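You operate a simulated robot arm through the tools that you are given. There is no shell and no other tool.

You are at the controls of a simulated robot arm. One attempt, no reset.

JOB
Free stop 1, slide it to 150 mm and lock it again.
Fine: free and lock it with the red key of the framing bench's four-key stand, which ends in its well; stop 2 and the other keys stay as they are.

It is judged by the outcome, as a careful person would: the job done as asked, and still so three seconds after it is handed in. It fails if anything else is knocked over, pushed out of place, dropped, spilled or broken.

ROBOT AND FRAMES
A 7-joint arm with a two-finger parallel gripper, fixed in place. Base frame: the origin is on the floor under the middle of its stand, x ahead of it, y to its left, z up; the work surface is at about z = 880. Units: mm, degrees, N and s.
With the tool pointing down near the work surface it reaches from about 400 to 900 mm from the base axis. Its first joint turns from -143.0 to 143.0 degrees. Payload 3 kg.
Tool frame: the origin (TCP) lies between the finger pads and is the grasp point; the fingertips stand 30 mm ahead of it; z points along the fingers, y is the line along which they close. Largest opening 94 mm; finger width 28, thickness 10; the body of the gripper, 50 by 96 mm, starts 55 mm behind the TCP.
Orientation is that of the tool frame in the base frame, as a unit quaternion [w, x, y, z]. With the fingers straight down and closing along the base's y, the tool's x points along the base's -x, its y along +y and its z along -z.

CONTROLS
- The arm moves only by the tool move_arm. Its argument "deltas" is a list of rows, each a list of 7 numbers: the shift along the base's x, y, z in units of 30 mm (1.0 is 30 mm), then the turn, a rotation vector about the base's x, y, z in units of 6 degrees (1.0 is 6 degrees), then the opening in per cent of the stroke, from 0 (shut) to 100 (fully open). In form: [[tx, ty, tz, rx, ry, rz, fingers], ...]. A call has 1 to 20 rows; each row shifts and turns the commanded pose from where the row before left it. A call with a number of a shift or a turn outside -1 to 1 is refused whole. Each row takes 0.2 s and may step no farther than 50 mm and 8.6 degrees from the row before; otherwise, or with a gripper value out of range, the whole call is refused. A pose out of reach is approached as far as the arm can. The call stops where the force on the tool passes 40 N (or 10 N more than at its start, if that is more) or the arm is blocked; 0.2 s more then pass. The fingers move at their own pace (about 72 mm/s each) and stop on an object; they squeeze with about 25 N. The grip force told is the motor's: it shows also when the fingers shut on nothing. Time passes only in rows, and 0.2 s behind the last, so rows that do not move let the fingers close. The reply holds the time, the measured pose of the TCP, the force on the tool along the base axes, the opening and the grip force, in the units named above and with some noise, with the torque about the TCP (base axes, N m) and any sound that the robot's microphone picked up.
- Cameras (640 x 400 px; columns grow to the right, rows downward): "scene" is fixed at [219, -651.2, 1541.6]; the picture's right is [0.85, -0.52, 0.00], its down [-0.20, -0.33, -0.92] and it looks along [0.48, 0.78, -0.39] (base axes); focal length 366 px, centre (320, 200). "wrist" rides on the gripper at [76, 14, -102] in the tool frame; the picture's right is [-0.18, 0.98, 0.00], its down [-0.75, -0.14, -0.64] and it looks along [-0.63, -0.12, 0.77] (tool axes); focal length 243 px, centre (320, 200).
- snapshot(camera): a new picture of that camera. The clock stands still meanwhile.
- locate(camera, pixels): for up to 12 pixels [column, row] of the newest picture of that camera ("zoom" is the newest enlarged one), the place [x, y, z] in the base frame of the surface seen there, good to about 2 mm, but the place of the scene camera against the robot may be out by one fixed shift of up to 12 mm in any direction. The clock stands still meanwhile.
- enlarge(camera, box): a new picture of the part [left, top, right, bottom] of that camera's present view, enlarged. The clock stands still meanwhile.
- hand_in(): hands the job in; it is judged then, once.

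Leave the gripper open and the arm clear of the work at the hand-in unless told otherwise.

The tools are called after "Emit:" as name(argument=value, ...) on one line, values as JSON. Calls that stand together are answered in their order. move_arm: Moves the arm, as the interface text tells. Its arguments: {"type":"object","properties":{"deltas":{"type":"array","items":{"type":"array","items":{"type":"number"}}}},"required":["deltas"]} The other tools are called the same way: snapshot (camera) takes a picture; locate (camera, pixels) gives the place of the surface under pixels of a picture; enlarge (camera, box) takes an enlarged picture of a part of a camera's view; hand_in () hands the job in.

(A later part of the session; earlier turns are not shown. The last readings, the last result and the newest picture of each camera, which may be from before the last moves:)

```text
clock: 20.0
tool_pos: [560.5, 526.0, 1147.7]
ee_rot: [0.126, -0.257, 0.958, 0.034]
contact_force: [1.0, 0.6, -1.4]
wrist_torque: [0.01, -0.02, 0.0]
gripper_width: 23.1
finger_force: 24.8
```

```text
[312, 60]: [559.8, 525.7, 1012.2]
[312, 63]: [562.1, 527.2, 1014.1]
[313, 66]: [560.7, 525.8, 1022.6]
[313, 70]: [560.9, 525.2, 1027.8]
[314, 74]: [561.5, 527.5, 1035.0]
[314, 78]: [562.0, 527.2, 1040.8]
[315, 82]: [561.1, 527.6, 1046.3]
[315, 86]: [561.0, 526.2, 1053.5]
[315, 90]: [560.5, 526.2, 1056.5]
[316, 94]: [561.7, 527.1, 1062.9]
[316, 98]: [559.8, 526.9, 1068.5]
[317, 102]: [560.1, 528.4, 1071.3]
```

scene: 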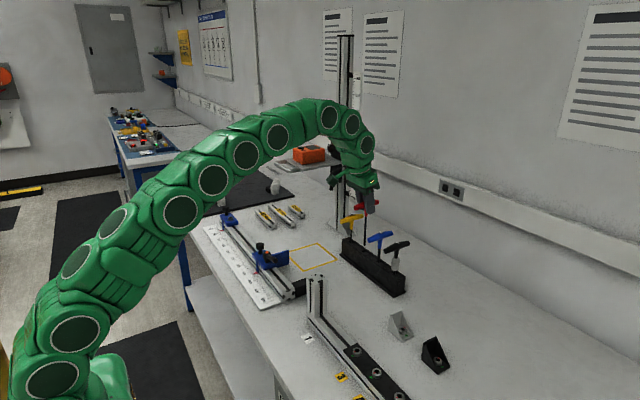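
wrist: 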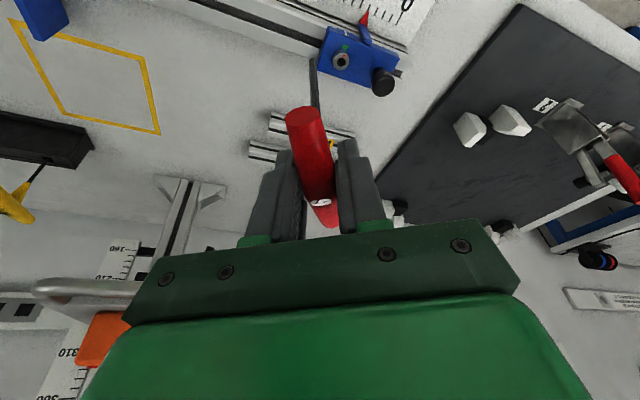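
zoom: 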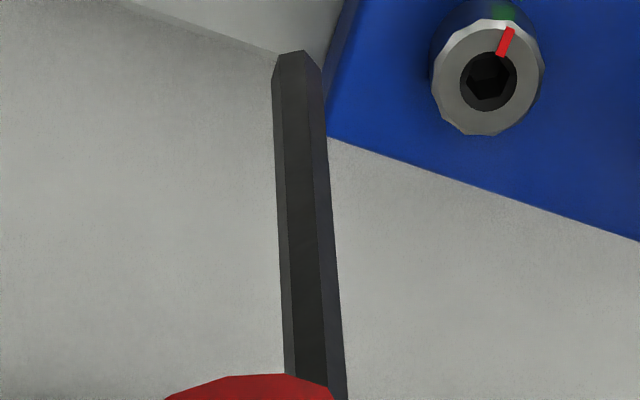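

The shaft hangs vertical with its axis near (563.6, 528.2), about 3–4 mm ahead of the TCP along the bar, and its tip is at z≈1012. To bring it over the socket I shift by about (+16.4, +40.8), then lower 35 mm so the tip is near z≈977, and look again.

Emit:
move_arm(deltas=[[0.27, 0.68, 0, 0, 0, 0, 0], [0.277, 0.68, 0, 0, 0, 0, 0], [0, 0, -0.6, 0, 0, 0, 0], [0, 0, -0.57, 0, 0, 0, 0], [0, 0, 0, 0, 0, 0, 0]])

Emit:
enlarge(camera="wrist", box=[290, 30, 350, 90])

Emit:
enlarge(camera="scene", box=[215, 190, 255, 225])

```text
clock: 21.2
tool_pos: [574.8, 565.2, 1113.1]
ee_rot: [0.126, -0.257, 0.957, 0.034]
contact_force: [0.2, 0.3, -2.0]
wrist_torque: [0.0, 0.01, 0.01]
gripper_width: 23.0
finger_force: 24.9
```

```text
6.67 times, centred on (320, 60) of wrist
```

zoom: 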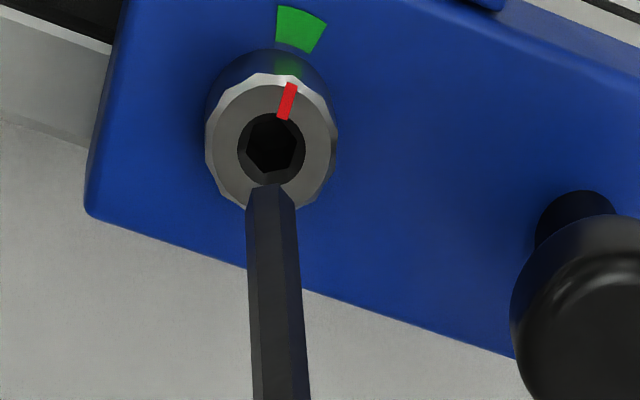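

```text
11.43 times, centred on (235, 208) of scene
```

zoom: 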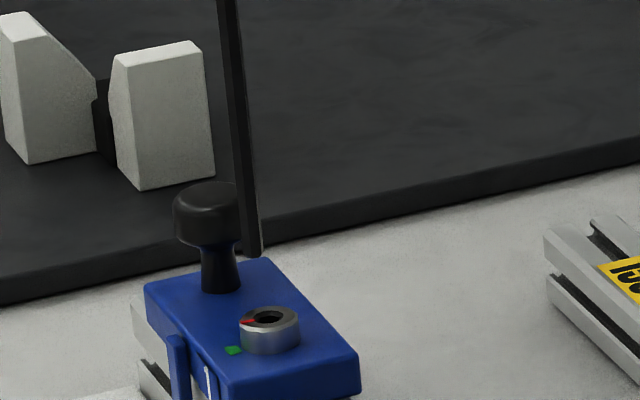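

Lateral alignment looks close, but the tip may be several millimetres short of the socket along the viewing direction. I'll locate the shaft near the tip and the socket rim again from this pose.

Emit:
locate(camera="wrist", pixels=[[312.6, 60.5], [312.8, 62], [313, 64], [313, 66], [313.2, 68], [313.4, 70], [313.6, 72], [313.8, 74], [314, 76], [314, 78], [314.2, 80], [314.4, 82]])

Emit:
locate(camera="zoom", pixels=[[244, 243], [248, 150]])

Emit:
enlarge(camera="wrist", box=[295, 35, 331, 68])

```text
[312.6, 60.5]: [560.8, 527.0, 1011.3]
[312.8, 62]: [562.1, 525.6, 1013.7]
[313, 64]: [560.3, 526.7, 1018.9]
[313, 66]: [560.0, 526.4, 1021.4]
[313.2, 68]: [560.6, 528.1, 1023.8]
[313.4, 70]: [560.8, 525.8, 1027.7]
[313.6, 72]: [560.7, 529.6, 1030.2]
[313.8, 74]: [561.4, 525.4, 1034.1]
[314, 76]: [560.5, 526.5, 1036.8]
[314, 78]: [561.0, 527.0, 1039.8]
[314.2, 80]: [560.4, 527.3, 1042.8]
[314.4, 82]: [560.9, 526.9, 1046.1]
```

```text
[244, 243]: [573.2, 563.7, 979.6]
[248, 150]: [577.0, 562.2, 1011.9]
```

```text
12.12 times, centred on (313, 52) of wrist
```

zoom: 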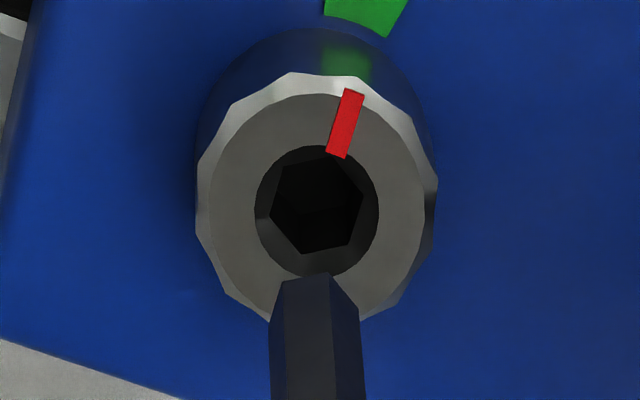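

The wrist locate used the older snapshot. The newest zoom is the current wrist view, so I'll locate the shaft and the screw rim in that one.

Emit:
locate(camera="zoom", pixels=[[305, 300], [308, 320], [310, 340], [312, 360], [314, 380], [315, 395], [225, 200], [408, 200], [250, 125], [390, 270], [240, 265], [395, 140]])

Emit:
locate(camera="zoom", pixels=[[306, 310], [309, 330], [311, 350], [313, 370], [314, 390], [316, 398], [228, 180], [405, 225], [265, 115], [375, 285], [228, 235], [405, 165]])

```text
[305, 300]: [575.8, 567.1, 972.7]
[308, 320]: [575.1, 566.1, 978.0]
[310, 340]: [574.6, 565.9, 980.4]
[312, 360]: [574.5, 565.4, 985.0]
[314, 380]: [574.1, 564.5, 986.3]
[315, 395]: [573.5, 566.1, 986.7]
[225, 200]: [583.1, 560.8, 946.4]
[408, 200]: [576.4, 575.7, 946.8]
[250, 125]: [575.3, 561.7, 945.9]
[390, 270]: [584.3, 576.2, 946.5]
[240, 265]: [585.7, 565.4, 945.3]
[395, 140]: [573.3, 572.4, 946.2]
```

```text
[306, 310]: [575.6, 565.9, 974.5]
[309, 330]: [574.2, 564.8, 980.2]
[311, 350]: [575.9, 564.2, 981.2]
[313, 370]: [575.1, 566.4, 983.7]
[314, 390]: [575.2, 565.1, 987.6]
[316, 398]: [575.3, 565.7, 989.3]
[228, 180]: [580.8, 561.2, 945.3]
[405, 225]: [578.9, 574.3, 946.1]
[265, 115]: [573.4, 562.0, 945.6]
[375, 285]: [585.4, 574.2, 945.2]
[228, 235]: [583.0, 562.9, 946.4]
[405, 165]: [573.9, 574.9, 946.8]
```

From this view the shaft axis is about (577.5, 567.1) and the socket about (579.5, 568.5), with the tip at z≈974. I'll move about 2.8 mm along the bar direction, lower 22 mm to leave the tip a few millimetres above the rim, and check again.

Emit:
move_arm(deltas=[[0.08, 0.05, -0.25, 0, 0, 0, 0], [0, 0, -0.25, 0, 0, 0, 0], [0, 0, -0.25, 0, 0, 0, 0], [0, 0, 0, 0, 0, 0, 0]])

Emit:
enlarge(camera="scene", box=[220, 200, 245, 222])

Emit:
enlarge(camera="wrist", box=[295, 35, 331, 68])

```text
clock: 22.2
tool_pos: [577.6, 567.4, 1091.0]
ee_rot: [0.127, -0.258, 0.957, 0.033]
contact_force: [0.0, -0.2, -1.6]
wrist_torque: [0.02, -0.01, 0.0]
gripper_width: 23.1
finger_force: 24.6
```

```text
16.00 times, centred on (232, 211) of scene
```

zoom: 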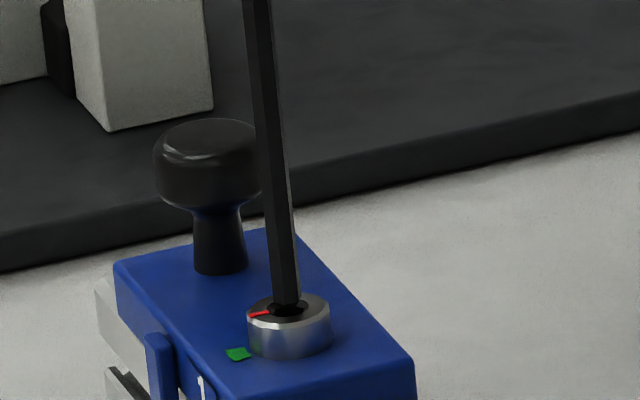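

```text
12.12 times, centred on (313, 52) of wrist
```

zoom: 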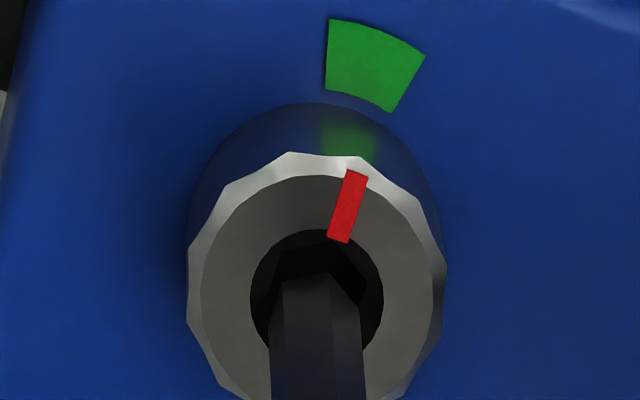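

Both views show the tip centred over the chamfer a few millimetres above it. I'll add about 0.8 mm along the bar and descend gently by 10 mm, watching the force.

Emit:
move_arm(deltas=[[0.023, 0.013, -0.08, 0, 0, 0, 0], [0, 0, -0.08, 0, 0, 0, 0], [0, 0, -0.08, 0, 0, 0, 0], [0, 0, -0.08, 0, 0, 0, 0], [0, 0, 0, 0, 0, 0, 0]])

Emit:
enlarge(camera="scene", box=[220, 200, 245, 222])

Emit:
enlarge(camera="wrist", box=[295, 45, 331, 78])

```text
clock: 23.4
tool_pos: [579.8, 566.5, 1081.5]
ee_rot: [0.125, -0.257, 0.958, 0.034]
contact_force: [-5.0, -0.9, -0.2]
wrist_torque: [-0.17, 0.54, 0.01]
gripper_width: 23.2
finger_force: 25.3
```

```text
16.00 times, centred on (232, 211) of scene
```

zoom: 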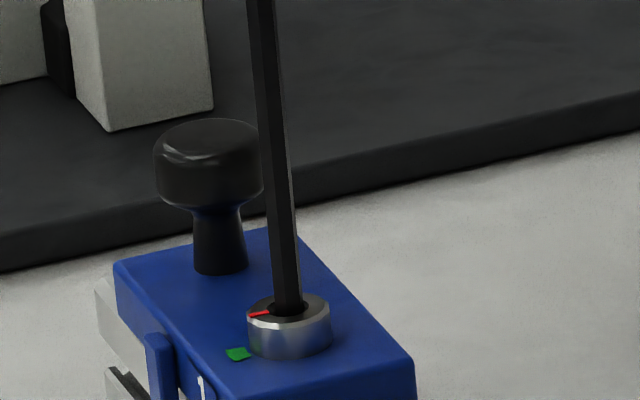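

```text
12.12 times, centred on (313, 62) of wrist
```

zoom: 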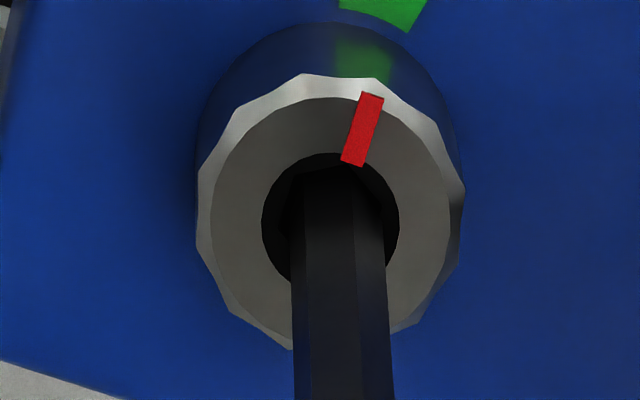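

The force reads −5 N in x with a torque of +0.54 about y, so the tip is leaning on the +x side of the chamfer. I'll shift 1 mm in −x (plus a little +y) and recheck the force.

Emit:
move_arm(deltas=[[-0.035, 0.0, 0, 0, 0, 0, 0], [0, 0, 0, 0, 0, 0, 0]])

```text
clock: 24.0
tool_pos: [579.2, 567.9, 1080.1]
ee_rot: [0.127, -0.257, 0.957, 0.034]
contact_force: [1.8, 0.0, 2.2]
wrist_torque: [0.04, -0.12, -0.02]
gripper_width: 23.1
finger_force: 25.1
```

Now nearly balanced at +1.8 N. I'll correct +0.25 mm in x and go down another 4 mm in small steps.

Emit:
move_arm(deltas=[[0.009, 0.0, -0.06, 0, 0, 0, 0], [0, 0, -0.07, 0, 0, 0, 0], [0, 0, 0, 0, 0, 0, 0]])

Emit:
enlarge(camera="scene", box=[220, 200, 245, 222])

Emit:
enlarge(camera="wrist", box=[295, 45, 331, 78])

```text
clock: 24.8
tool_pos: [577.9, 568.4, 1077.2]
ee_rot: [0.127, -0.258, 0.957, 0.034]
contact_force: [0.7, 0.5, 18.3]
wrist_torque: [0.1, -0.07, -0.02]
gripper_width: 23.1
finger_force: 25.2
```

```text
16.00 times, centred on (232, 211) of scene
```

zoom: 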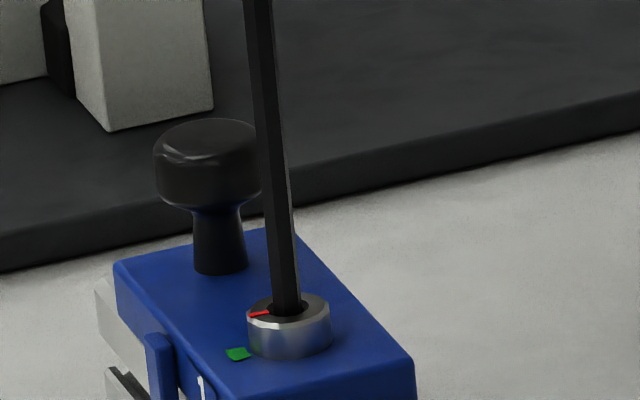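

```text
12.12 times, centred on (313, 62) of wrist
```

zoom: 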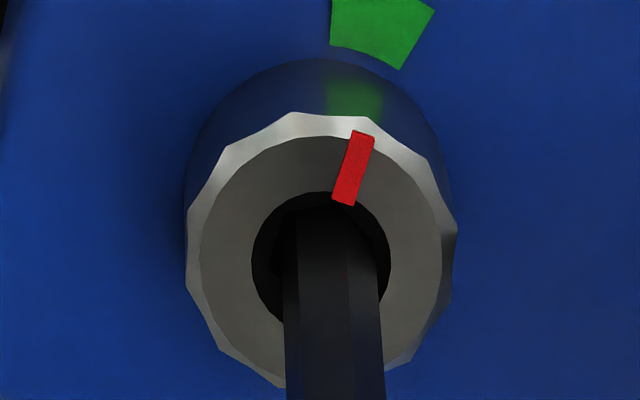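

Fz has risen to 18 N at TCP z=1077, so the tip is either bottomed in the hex or resting on the chamfer bottom. A small turn of +3° (CCW) will show whether torque builds, which would mean it is engaged.

Emit:
move_arm(deltas=[[0, 0, 0.02, 0, 0, 0.5, 0], [0, 0, 0, 0, 0, 0, 0]])

Emit:
enlarge(camera="wrist", box=[295, 45, 331, 78])

```text
clock: 25.4
tool_pos: [578.4, 567.5, 1077.0]
ee_rot: [0.125, -0.283, 0.95, 0.037]
contact_force: [1.7, 1.0, 9.9]
wrist_torque: [0.01, -0.14, -0.07]
gripper_width: 23.1
finger_force: 25.0
```

```text
12.12 times, centred on (313, 62) of wrist
```

zoom: 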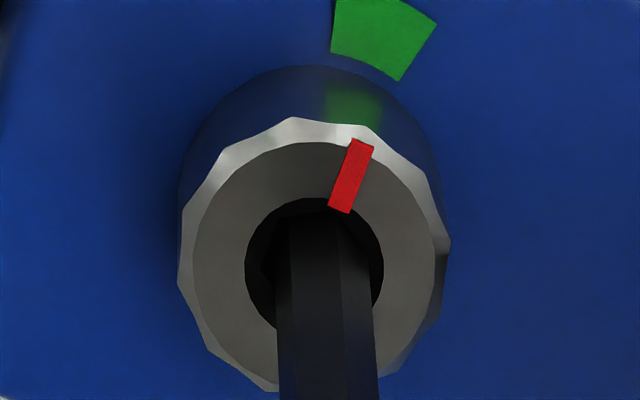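

Torque is only −0.07 N·m so far, which could be slack in the grip or hex. I'll turn another 6° and look at the torque and the red mark.

Emit:
move_arm(deltas=[[0, 0, 0, 0, 0, 0.5, 0], [0, 0, 0, 0, 0, 0.5, 0], [0, 0, 0, 0, 0, 0, 0]])

Emit:
enlarge(camera="wrist", box=[295, 45, 331, 78])

Emit:
enlarge(camera="scene", box=[220, 200, 245, 222])

```text
clock: 26.2
tool_pos: [578.8, 566.8, 1076.6]
ee_rot: [0.121, -0.331, 0.935, 0.043]
contact_force: [-3.2, -2.1, 4.3]
wrist_torque: [-0.25, 0.32, -0.14]
gripper_width: 23.2
finger_force: 25.0
```

```text
12.12 times, centred on (313, 62) of wrist
```

zoom: 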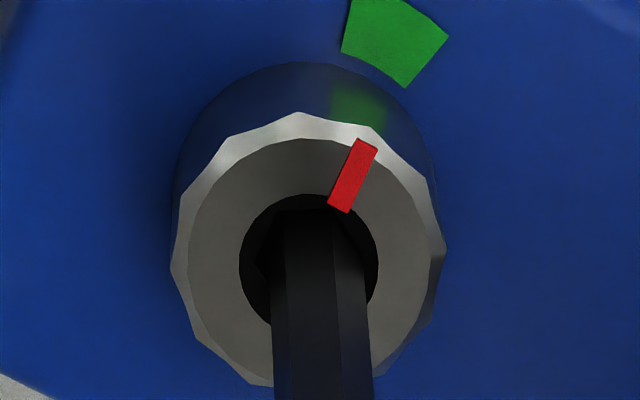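

```text
16.00 times, centred on (232, 211) of scene
```

zoom: 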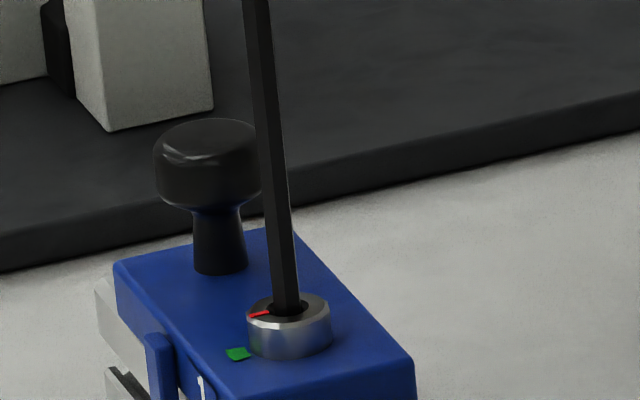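

Torque is −0.14 N·m and the red mark seems to have moved slightly. I'll keep turning CCW by 12° and compare the mark against the green patch.

Emit:
move_arm(deltas=[[0, 0, 0, 0, 0, 0.5, 0], [0, 0, 0, 0, 0, 0.5, 0], [0, 0, 0, 0, 0, 0.5, 0], [0, 0, 0, 0, 0, 0.5, 0], [0, 0, 0, 0, 0, 0, 0]])

Emit:
enlarge(camera="wrist", box=[295, 45, 331, 78])

Emit:
enlarge(camera="scene", box=[220, 200, 245, 222])

```text
clock: 27.4
tool_pos: [577.9, 568.0, 1077.2]
ee_rot: [0.118, -0.428, 0.894, 0.056]
contact_force: [-0.1, -0.8, -1.5]
wrist_torque: [-0.15, 0.07, -0.25]
gripper_width: 23.1
finger_force: 25.2
```

```text
12.12 times, centred on (313, 62) of wrist
```

zoom: 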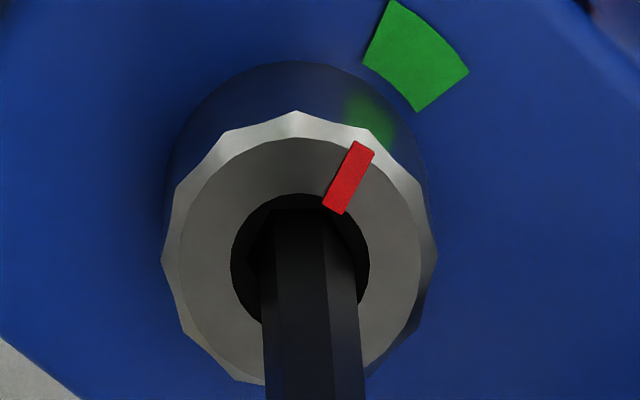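

```text
16.00 times, centred on (232, 211) of scene
```

zoom: 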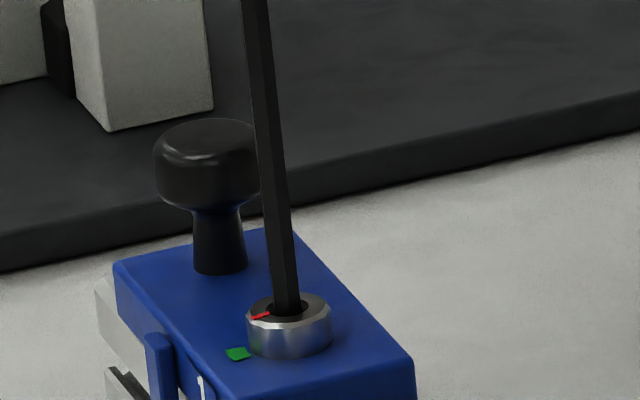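

The red mark now stays with the key while the green patch shifts right, so the screw is engaged and turning CCW with about 0.25 N·m of resistance. I'll continue CCW by 24°.

Emit:
move_arm(deltas=[[0, 0, 0, 0, 0, 0.6, 0], [0, 0, 0, 0, 0, 0.6, 0], [0, 0, 0, 0, 0, 0.7, 0], [0, 0, 0, 0, 0, 0.7, 0], [0, 0, 0, 0, 0, 0.7, 0], [0, 0, 0, 0, 0, 0.7, 0], [0, 0, 0, 0, 0, 0, 0]])

Emit:
enlarge(camera="wrist", box=[285, 35, 345, 85])

Emit:
enlarge(camera="scene", box=[180, 120, 300, 240])

```text
clock: 29.0
tool_pos: [579.0, 568.6, 1077.4]
ee_rot: [0.103, -0.604, 0.786, 0.079]
contact_force: [-0.8, -3.5, -0.7]
wrist_torque: [-0.49, 0.08, -0.12]
gripper_width: 23.1
finger_force: 25.1
```

```text
8.00 times, centred on (315, 60) of wrist
```

zoom: 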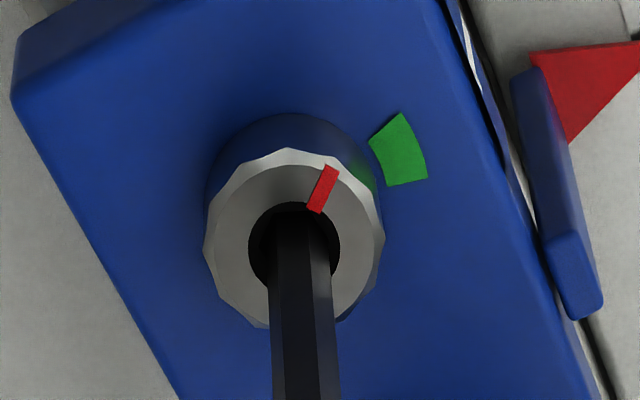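

```text
3.33 times, centred on (240, 180) of scene
```

zoom: 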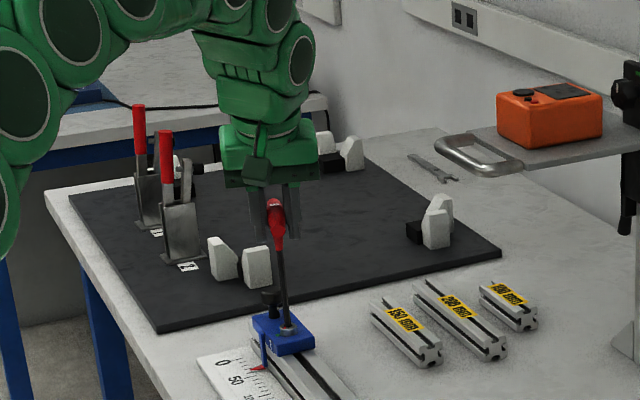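

Turned to a yaw of about 75°, with a small side load of −3.5 N in y. I'll compensate laterally (about +0.3 x, −0.6 y mm) and keep turning CCW by another 30°.

Emit:
move_arm(deltas=[[0.007, -0.02, 0, 0, 0, 0.5, 0], [0.002, -0.003, 0, 0, 0, 0.75, 0], [0.003, -0.003, 0, 0, 0, 0.75, 0], [0.003, -0.002, 0, 0, 0, 0.75, 0], [0.003, -0.002, 0, 0, 0, 0.75, 0], [0.004, -0.001, 0, 0, 0, 0.75, 0], [0.004, 0, 0, 0, 0, 0.75, 0], [0, 0, 0, 0, 0, 0, 0]])

Emit:
enlarge(camera="wrist", box=[285, 35, 345, 85])

Emit:
enlarge(camera="scene", box=[220, 200, 245, 222])

```text
clock: 30.8
tool_pos: [578.6, 567.4, 1077.1]
ee_rot: [-0.08, 0.787, -0.603, -0.103]
contact_force: [1.0, -0.1, 4.6]
wrist_torque: [-0.06, -0.13, -0.05]
gripper_width: 23.0
finger_force: 25.5
```

```text
8.00 times, centred on (315, 60) of wrist
```

zoom: 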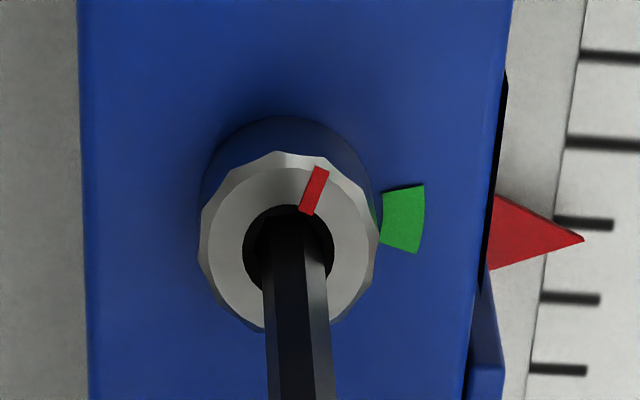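

```text
16.00 times, centred on (232, 211) of scene
```

zoom: 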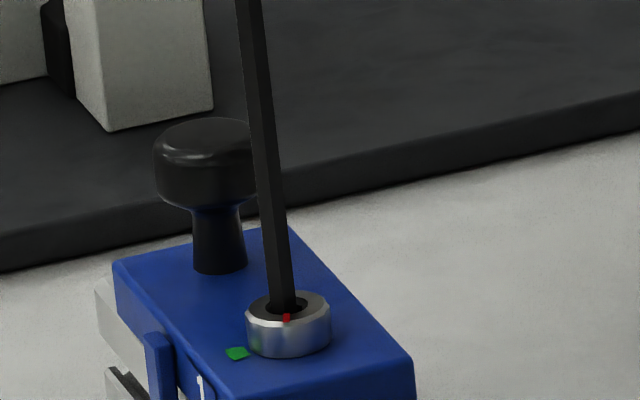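

The red mark is now about 70° CCW of the green patch and torque is near zero. I'll turn another 24° so it is clearly free.

Emit:
move_arm(deltas=[[0.004, 0, 0, 0, 0, 0.8, 0], [0.004, 0.001, 0, 0, 0, 0.8, 0], [0.004, 0.001, 0, 0, 0, 0.8, 0], [0.004, 0.002, 0, 0, 0, 0.8, 0], [0.004, 0.002, 0, 0, 0, 0.8, 0], [0, 0, 0, 0, 0, 0, 0]])

Emit:
enlarge(camera="wrist", box=[285, 35, 345, 85])

Emit:
enlarge(camera="scene", box=[180, 120, 300, 240])

```text
clock: 32.2
tool_pos: [579.2, 568.1, 1077.6]
ee_rot: [-0.056, 0.896, -0.425, -0.118]
contact_force: [0.3, 0.6, -1.2]
wrist_torque: [0.0, 0.0, 0.0]
gripper_width: 23.4
finger_force: 25.3
```

```text
8.00 times, centred on (315, 60) of wrist
```

zoom: 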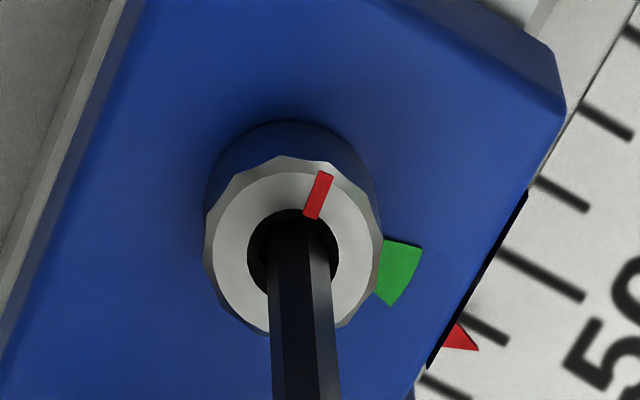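

```text
3.33 times, centred on (240, 180) of scene
```

zoom: 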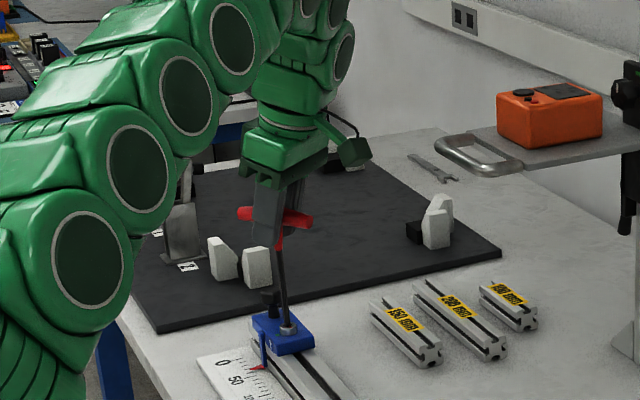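

The mark is about 94° from green, and both torque and forces are zero, so the screw is fully loose. I'll test sliding by easing the seated key 3 mm in −y and reading the drag force.

Emit:
move_arm(deltas=[[0, -0.05, 0, 0, 0, 0, 0], [0, -0.05, 0, 0, 0, 0, 0], [0, 0, 0, 0, 0, 0, 0]])

Emit:
enlarge(camera="wrist", box=[285, 35, 375, 110])

```text
clock: 33.0
tool_pos: [579.5, 563.1, 1076.5]
ee_rot: [-0.056, 0.895, -0.427, -0.118]
contact_force: [0.1, 0.5, -1.2]
wrist_torque: [0.08, 0.0, 0.01]
gripper_width: 22.9
finger_force: 24.9
```

```text
5.33 times, centred on (330, 72) of wrist
```

zoom: 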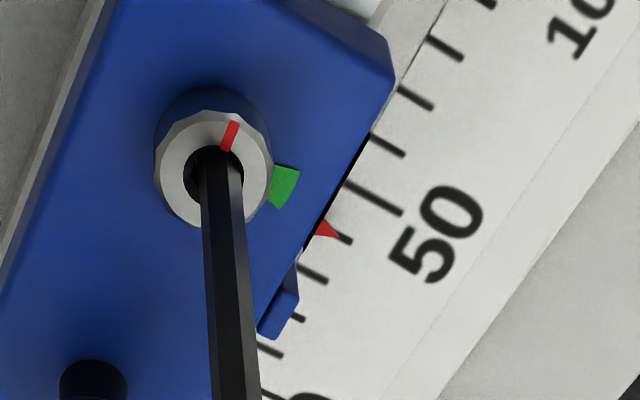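

The drag is under 1 N and the stop moves freely with the key, so I can slide it with the key seated. The pointer was near 40 at the start. I'll slide −y by 60 mm at 10 mm per row and check.

Emit:
move_arm(deltas=[[0, -0.2, 0, 0, 0, 0, 0], [0, -0.35, 0, 0, 0, 0, 0], [0, -0.35, 0, 0, 0, 0, 0], [0, -0.35, 0, 0, 0, 0, 0], [0, -0.35, 0, 0, 0, 0, 0], [0, -0.3, 0, 0, 0, 0, 0], [0, -0.1, 0, 0, 0, 0, 0], [0, 0, 0, 0, 0, 0, 0]])

Emit:
snapshot(camera="wrist")

Emit:
enlarge(camera="scene", box=[190, 150, 300, 260])

```text
clock: 34.8
tool_pos: [579.3, 505.3, 1075.9]
ee_rot: [-0.057, 0.895, -0.426, -0.118]
contact_force: [-0.1, 1.4, -1.5]
wrist_torque: [0.11, 0.03, -0.03]
gripper_width: 23.1
finger_force: 24.9
```

```text
taken
```

wrist: 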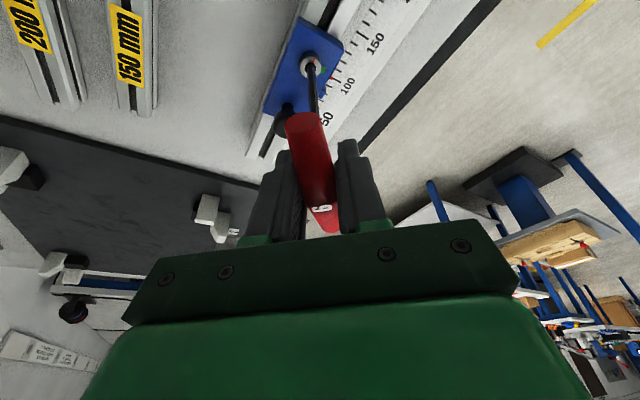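

```text
3.64 times, centred on (245, 205) of scene
```

zoom: 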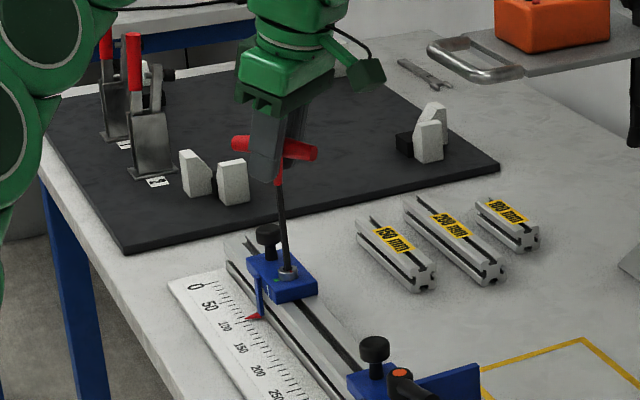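

The stop slid smoothly. I'll enlarge the pointer and scale in the wrist view to read it accurately.

Emit:
enlarge(camera="wrist", box=[300, 30, 380, 110])

Emit:
enlarge(camera="scene", box=[235, 220, 285, 260])

```text
5.00 times, centred on (340, 70) of wrist
```

zoom: 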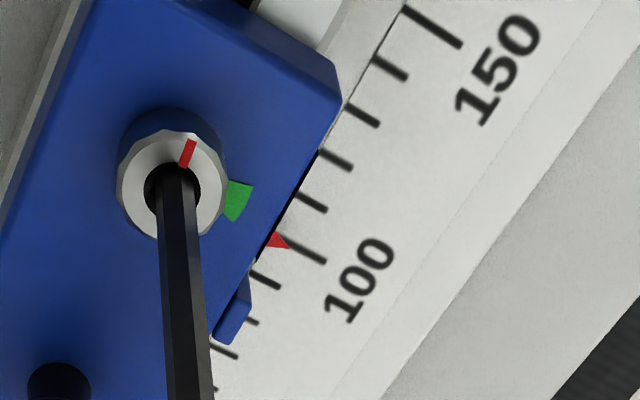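

```text
10.00 times, centred on (260, 240) of scene
```

zoom: 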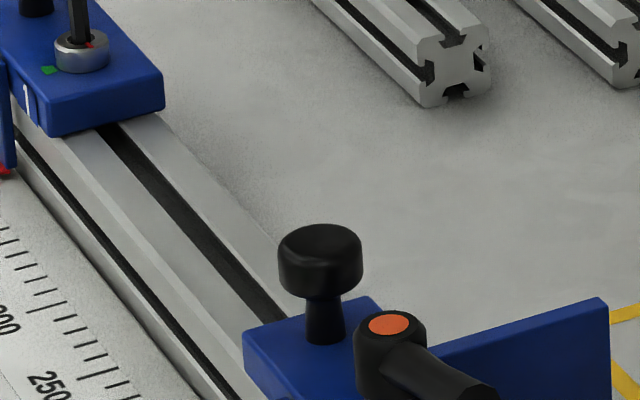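

The pointer reads about 100 after allowing for parallax. I'll slide another 48 mm in −y toward 150, then measure carefully.

Emit:
move_arm(deltas=[[0, -0.2, 0, 0, 0, 0, 0], [0, -0.35, 0, 0, 0, 0, 0], [0, -0.35, 0, 0, 0, 0, 0], [0, -0.35, 0, 0, 0, 0, 0], [0, -0.25, 0, 0, 0, 0, 0], [0, -0.1, 0, 0, 0, 0, 0], [0, 0, 0, 0, 0, 0, 0]])

Emit:
enlarge(camera="wrist", box=[300, 30, 380, 110])

Emit:
enlarge(camera="scene", box=[220, 205, 270, 255])

```text
clock: 36.4
tool_pos: [579.7, 457.2, 1076.0]
ee_rot: [-0.056, 0.895, -0.426, -0.118]
contact_force: [-1.5, 0.5, 10.9]
wrist_torque: [0.18, 0.1, 0.0]
gripper_width: 22.7
finger_force: 24.9
```

```text
5.00 times, centred on (340, 70) of wrist
```

zoom: 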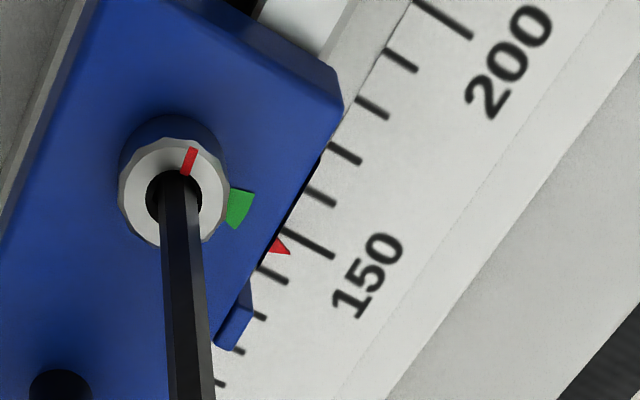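

```text
8.00 times, centred on (245, 230) of scene
```

zoom: 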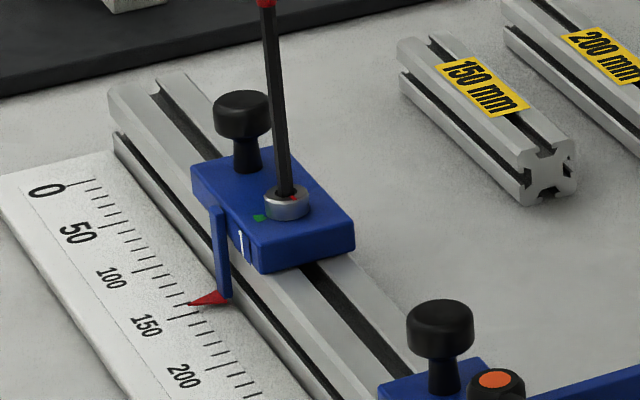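

The pointer appears about 4 mm short of 150 in this slanted view, before parallax. I'll take tighter zooms of the pointer from both cameras so I can solve for parallax.

Emit:
enlarge(camera="scene", box=[230, 232, 255, 254])

Emit:
enlarge(camera="wrist", box=[318, 58, 348, 90])

Emit:
locate(camera="zoom", pixels=[[270, 215], [250, 210], [235, 200], [340, 250], [380, 230], [330, 100], [400, 150], [300, 300], [230, 300], [340, 350], [250, 350], [450, 250]])

```text
16.00 times, centred on (242, 243) of scene
```

zoom: 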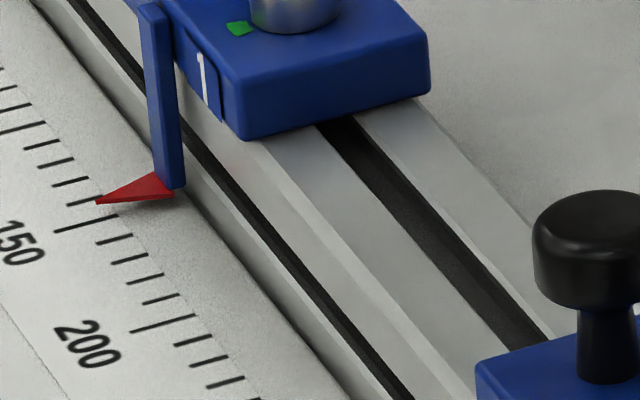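

```text
12.50 times, centred on (333, 74) of wrist
```

zoom: 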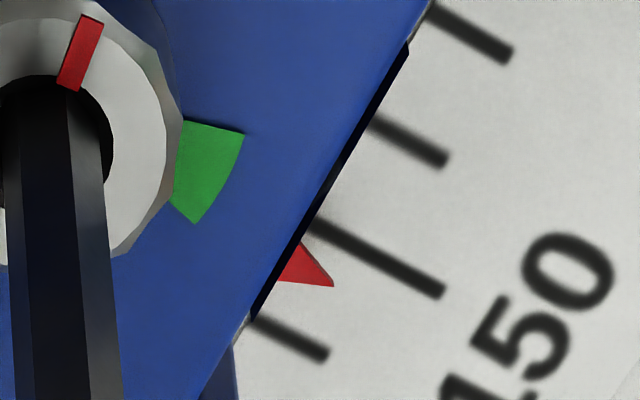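

```text
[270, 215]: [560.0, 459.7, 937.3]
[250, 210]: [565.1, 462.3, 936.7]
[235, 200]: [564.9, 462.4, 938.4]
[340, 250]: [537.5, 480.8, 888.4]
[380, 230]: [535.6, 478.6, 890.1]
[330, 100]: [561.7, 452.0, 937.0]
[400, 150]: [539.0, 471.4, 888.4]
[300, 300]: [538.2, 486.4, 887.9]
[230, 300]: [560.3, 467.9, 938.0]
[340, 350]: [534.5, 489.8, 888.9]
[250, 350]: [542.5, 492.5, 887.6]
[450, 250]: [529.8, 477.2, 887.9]
```

Combining both views, 145.8 from the wrist and 141.9 from the scene with their different parallax, the true reading is about 147.0. I'll slide another 3 mm in −y and ease up a touch.

Emit:
move_arm(deltas=[[0, -0.03, 0.015, 0, 0, 0, 0], [0, -0.035, 0, 0, 0, 0, 0], [0, -0.035, 0, 0, 0, 0, 0], [0, 0, 0, 0, 0, 0, 0]])

Emit:
enlarge(camera="scene", box=[230, 232, 255, 254])

Emit:
enlarge(camera="wrist", box=[318, 58, 348, 90])

```text
clock: 37.4
tool_pos: [577.9, 451.9, 1076.9]
ee_rot: [-0.056, 0.895, -0.426, -0.118]
contact_force: [2.8, 0.1, -0.7]
wrist_torque: [-0.07, -0.26, 0.02]
gripper_width: 23.1
finger_force: 25.3
```

```text
16.00 times, centred on (242, 243) of scene
```

zoom: 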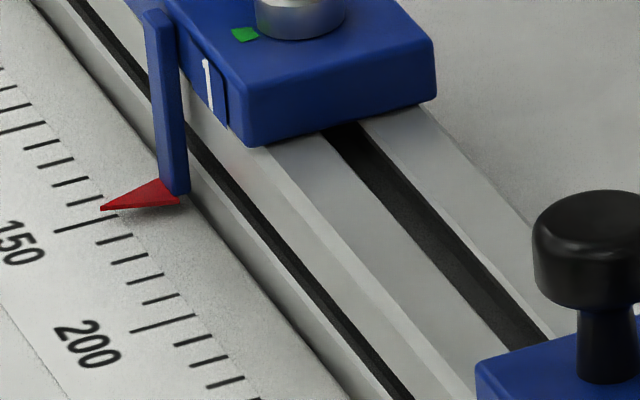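

```text
12.50 times, centred on (333, 74) of wrist
```

zoom: 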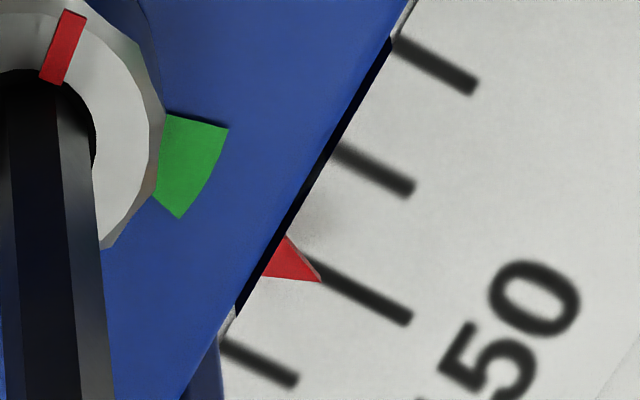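

Now wrist gives 149.05 and scene 145.2 apparent, so the true reading is about 150.3. The side load is small at +2.8 N in x. I'll start turning CW toward lock, 45° first, compensating for the slight axis offset, then re-read the scale while it still slides.

Emit:
move_arm(deltas=[[0.008, 0, 0, 0, 0, -0.75, 0], [-0.002, 0, 0, 0, 0, -0.75, 0], [-0.002, 0, 0, 0, 0, -0.75, 0], [-0.003, 0, 0, 0, 0, -0.75, 0], [-0.003, 0, 0, 0, 0, -0.75, 0], [-0.003, 0, 0, 0, 0, -0.75, 0], [-0.003, 0, 0, 0, 0, -0.75, 0], [-0.003, 0, 0, 0, 0, -0.75, 0], [-0.004, 0, 0, 0, 0, -0.75, 0], [-0.004, 0, 0, 0, 0, -0.75, 0], [0, 0, 0, 0, 0, 0, 0]])

Emit:
enlarge(camera="scene", box=[230, 232, 255, 254])

Emit:
enlarge(camera="wrist", box=[290, 30, 390, 100])

```text
clock: 39.8
tool_pos: [580.1, 453.5, 1076.4]
ee_rot: [0.097, -0.664, 0.737, 0.087]
contact_force: [-0.2, 0.5, -1.1]
wrist_torque: [0.01, -0.03, 0.02]
gripper_width: 22.8
finger_force: 25.3
```

```text
16.00 times, centred on (242, 243) of scene
```

zoom: 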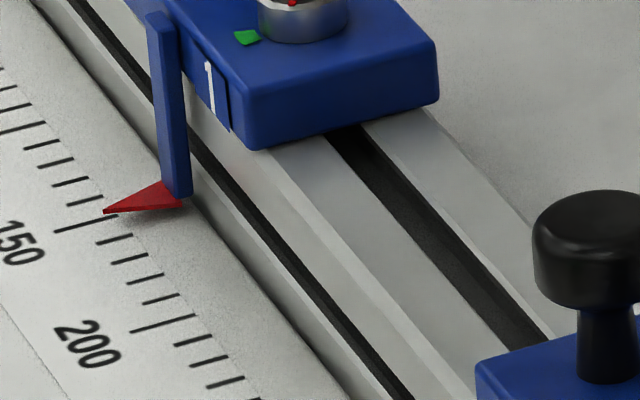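

```text
5.71 times, centred on (340, 65) of wrist
```

zoom: 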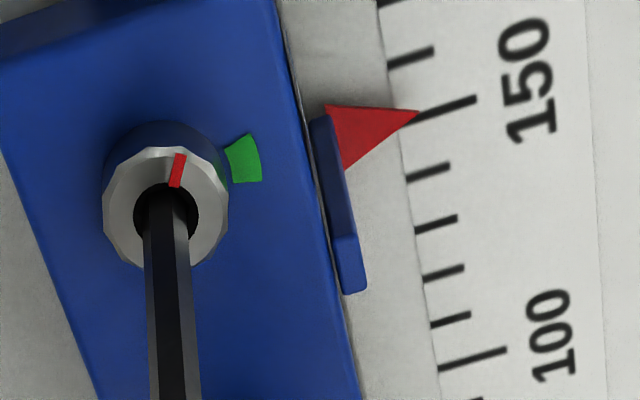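

After this turn the readings (wrist 150.2, scene 147.0 apparent) give a true value of about 151.5, so the block crept a little. It's still free. I'll nudge +1.5 mm in y and turn another 18° CW, then re-read.

Emit:
move_arm(deltas=[[0, 0.025, 0, 0, 0, 0, 0], [0, 0.025, 0, 0, 0, 0, 0], [-0.003, 0, 0, 0, 0, -0.75, 0], [-0.003, 0, 0, 0, 0, -0.75, 0], [-0.003, 0.001, 0, 0, 0, -0.75, 0], [-0.003, 0.001, 0, 0, 0, -0.75, 0], [0, 0, 0, 0, 0, 0, 0]])

Emit:
enlarge(camera="scene", box=[230, 232, 255, 254])

Emit:
enlarge(camera="wrist", box=[290, 20, 390, 90])

```text
clock: 41.4
tool_pos: [579.7, 454.8, 1078.1]
ee_rot: [0.11, -0.54, 0.832, 0.071]
contact_force: [-2.5, -2.2, -0.6]
wrist_torque: [-0.35, 0.16, 0.11]
gripper_width: 22.8
finger_force: 25.1
```

```text
16.00 times, centred on (242, 243) of scene
```

zoom: 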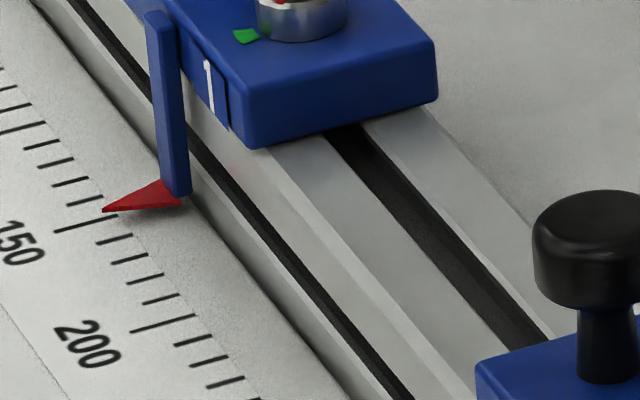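

```text
5.71 times, centred on (340, 55) of wrist
```

zoom: 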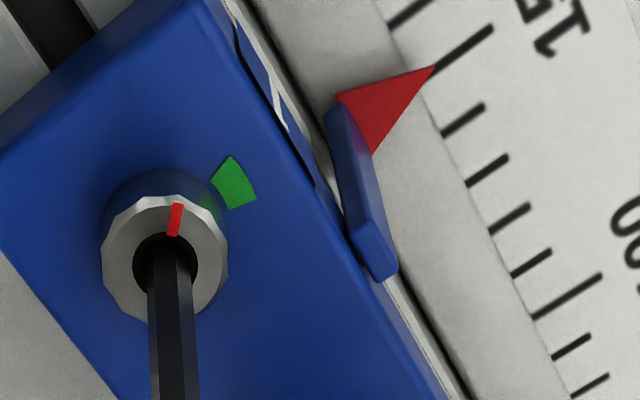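

The side loads are −2.5/−2.2 N and torque is +0.11. I need a more exact reading, so I'll zoom tighter on the pointer in both views.

Emit:
enlarge(camera="wrist", box=[344, 18, 374, 50])

Emit:
enlarge(camera="scene", box=[230, 238, 242, 250])

```text
12.50 times, centred on (359, 34) of wrist
```

zoom: 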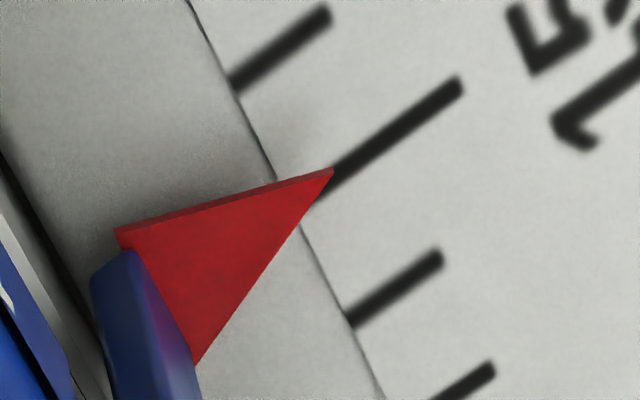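

```text
16.00 times, centred on (236, 244) of scene
```

zoom: 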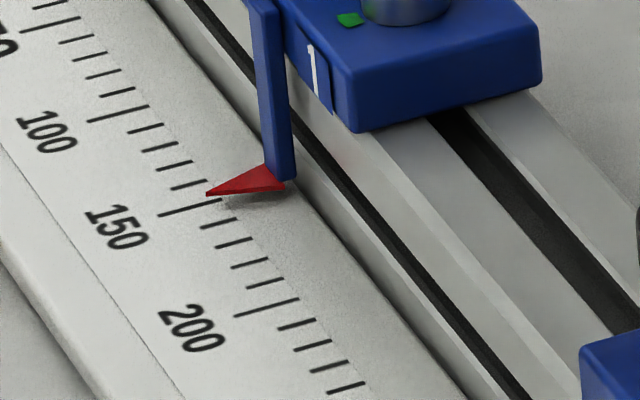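

Careful reading gives T ≈ 151.5. The key is already pushing +y with about 2.5 N without moving the block, because the clamp is partly tight. I'll back off 18° CCW so it slides freely, and push +1.2 mm more in y.

Emit:
move_arm(deltas=[[0.003, 0, 0, 0, 0, 0.75, 0], [0.003, 0, 0, 0, 0, 0.75, 0], [0.003, 0, 0, 0, 0, 0.75, 0], [0.003, 0, 0, 0, 0, 0.75, 0], [0, 0.02, 0, 0, 0, 0.5, 0], [0, 0.02, 0, 0, 0, 0, 0], [0, 0, 0, 0, 0, 0, 0]])

Emit:
enlarge(camera="wrist", box=[340, 20, 385, 68])

Emit:
enlarge(camera="scene", box=[230, 238, 242, 250])

```text
clock: 43.0
tool_pos: [578.8, 456.4, 1078.5]
ee_rot: [0.094, -0.683, 0.719, 0.09]
contact_force: [1.0, -3.7, 0.6]
wrist_torque: [-0.5, -0.12, -0.04]
gripper_width: 22.9
finger_force: 25.1
```

```text
8.33 times, centred on (362, 44) of wrist
```

zoom: 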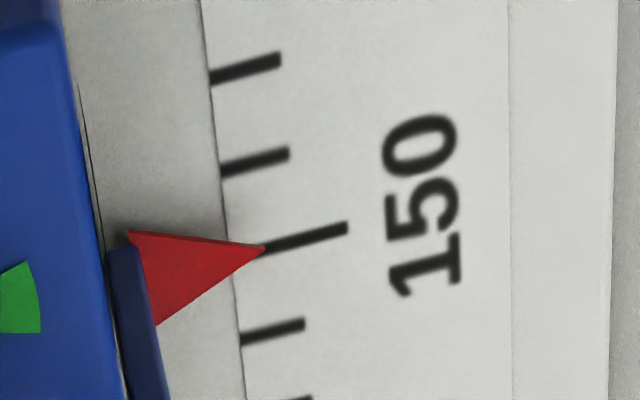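

```text
16.00 times, centred on (236, 244) of scene
```

zoom: 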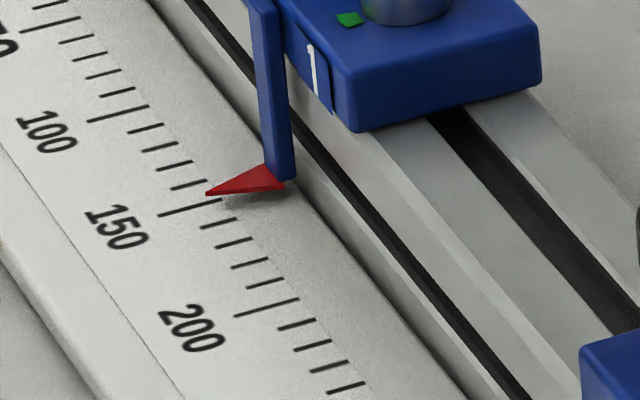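

The block still resists at −3.7 N because backlash kept the screw partly tight. I'll loosen about 30° more CCW so it can slide freely, then read again.

Emit:
move_arm(deltas=[[0.003, 0, 0, 0, 0, 0.75, 0], [0.003, 0, 0, 0, 0, 0.75, 0], [0.003, 0, 0, 0, 0, 0.75, 0], [0.003, 0, 0, 0, 0, 0.75, 0], [0.003, 0, 0, 0, 0, 0.75, 0], [0.004, 0, 0, 0, 0, 0.75, 0], [0.004, 0, 0, 0, 0, 0.5, 0], [0, 0, 0, 0, 0, 0, 0]])

Emit:
enlarge(camera="wrist", box=[300, 30, 390, 100])

Emit:
enlarge(camera="scene", box=[230, 238, 242, 250])

```text
clock: 44.8
tool_pos: [580.8, 455.5, 1077.7]
ee_rot: [-0.069, 0.846, -0.517, -0.111]
contact_force: [-1.0, 0.1, -1.6]
wrist_torque: [-0.02, -0.01, -0.02]
gripper_width: 22.6
finger_force: 25.2
```

```text
5.71 times, centred on (345, 65) of wrist
```

zoom: 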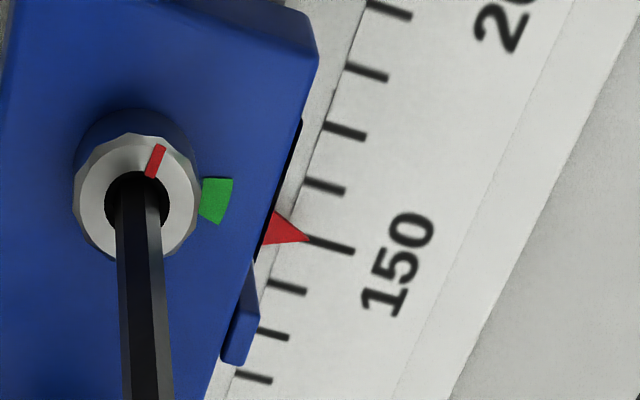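

```text
16.00 times, centred on (236, 244) of scene
```

zoom: 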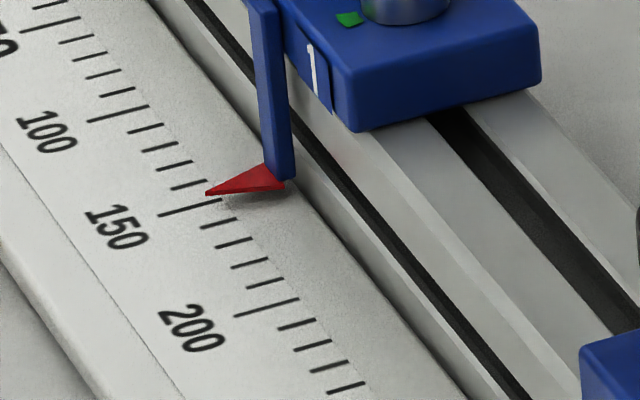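

Free again with zero side load, and the reading is about 151.3. Now I push +1.3 mm in y.

Emit:
move_arm(deltas=[[0, 0.022, 0, 0, 0, 0, 0], [0, 0.022, 0, 0, 0, 0, 0], [0, 0, 0, 0, 0, 0, 0]])

Emit:
enlarge(camera="wrist", box=[320, 50, 360, 92])

Emit:
enlarge(camera="scene", box=[230, 238, 242, 250])

```text
clock: 45.6
tool_pos: [581.0, 457.2, 1077.4]
ee_rot: [-0.068, 0.846, -0.518, -0.111]
contact_force: [1.1, 0.2, -0.1]
wrist_torque: [-0.16, -0.11, -0.03]
gripper_width: 23.1
finger_force: 25.1
```

```text
9.52 times, centred on (340, 71) of wrist
```

zoom: 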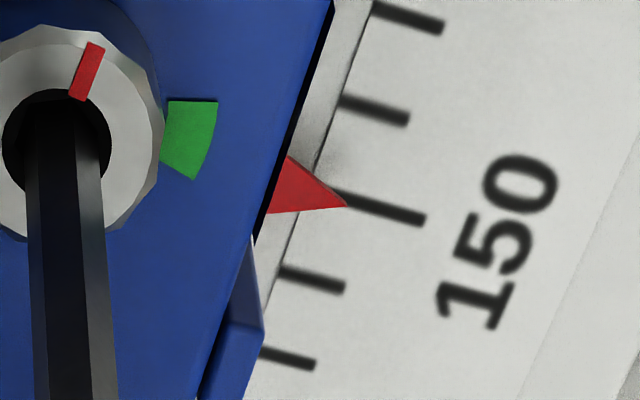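

```text
16.00 times, centred on (236, 244) of scene
```

zoom: 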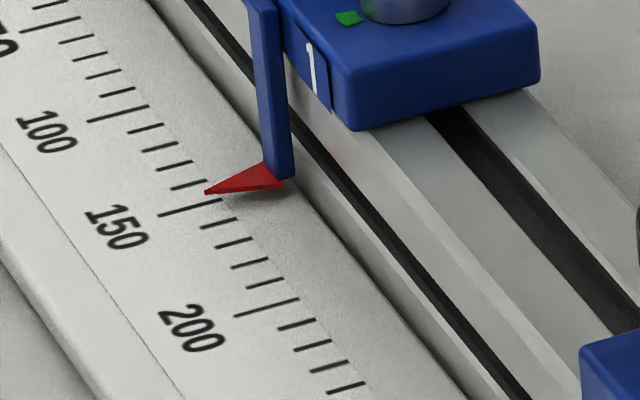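

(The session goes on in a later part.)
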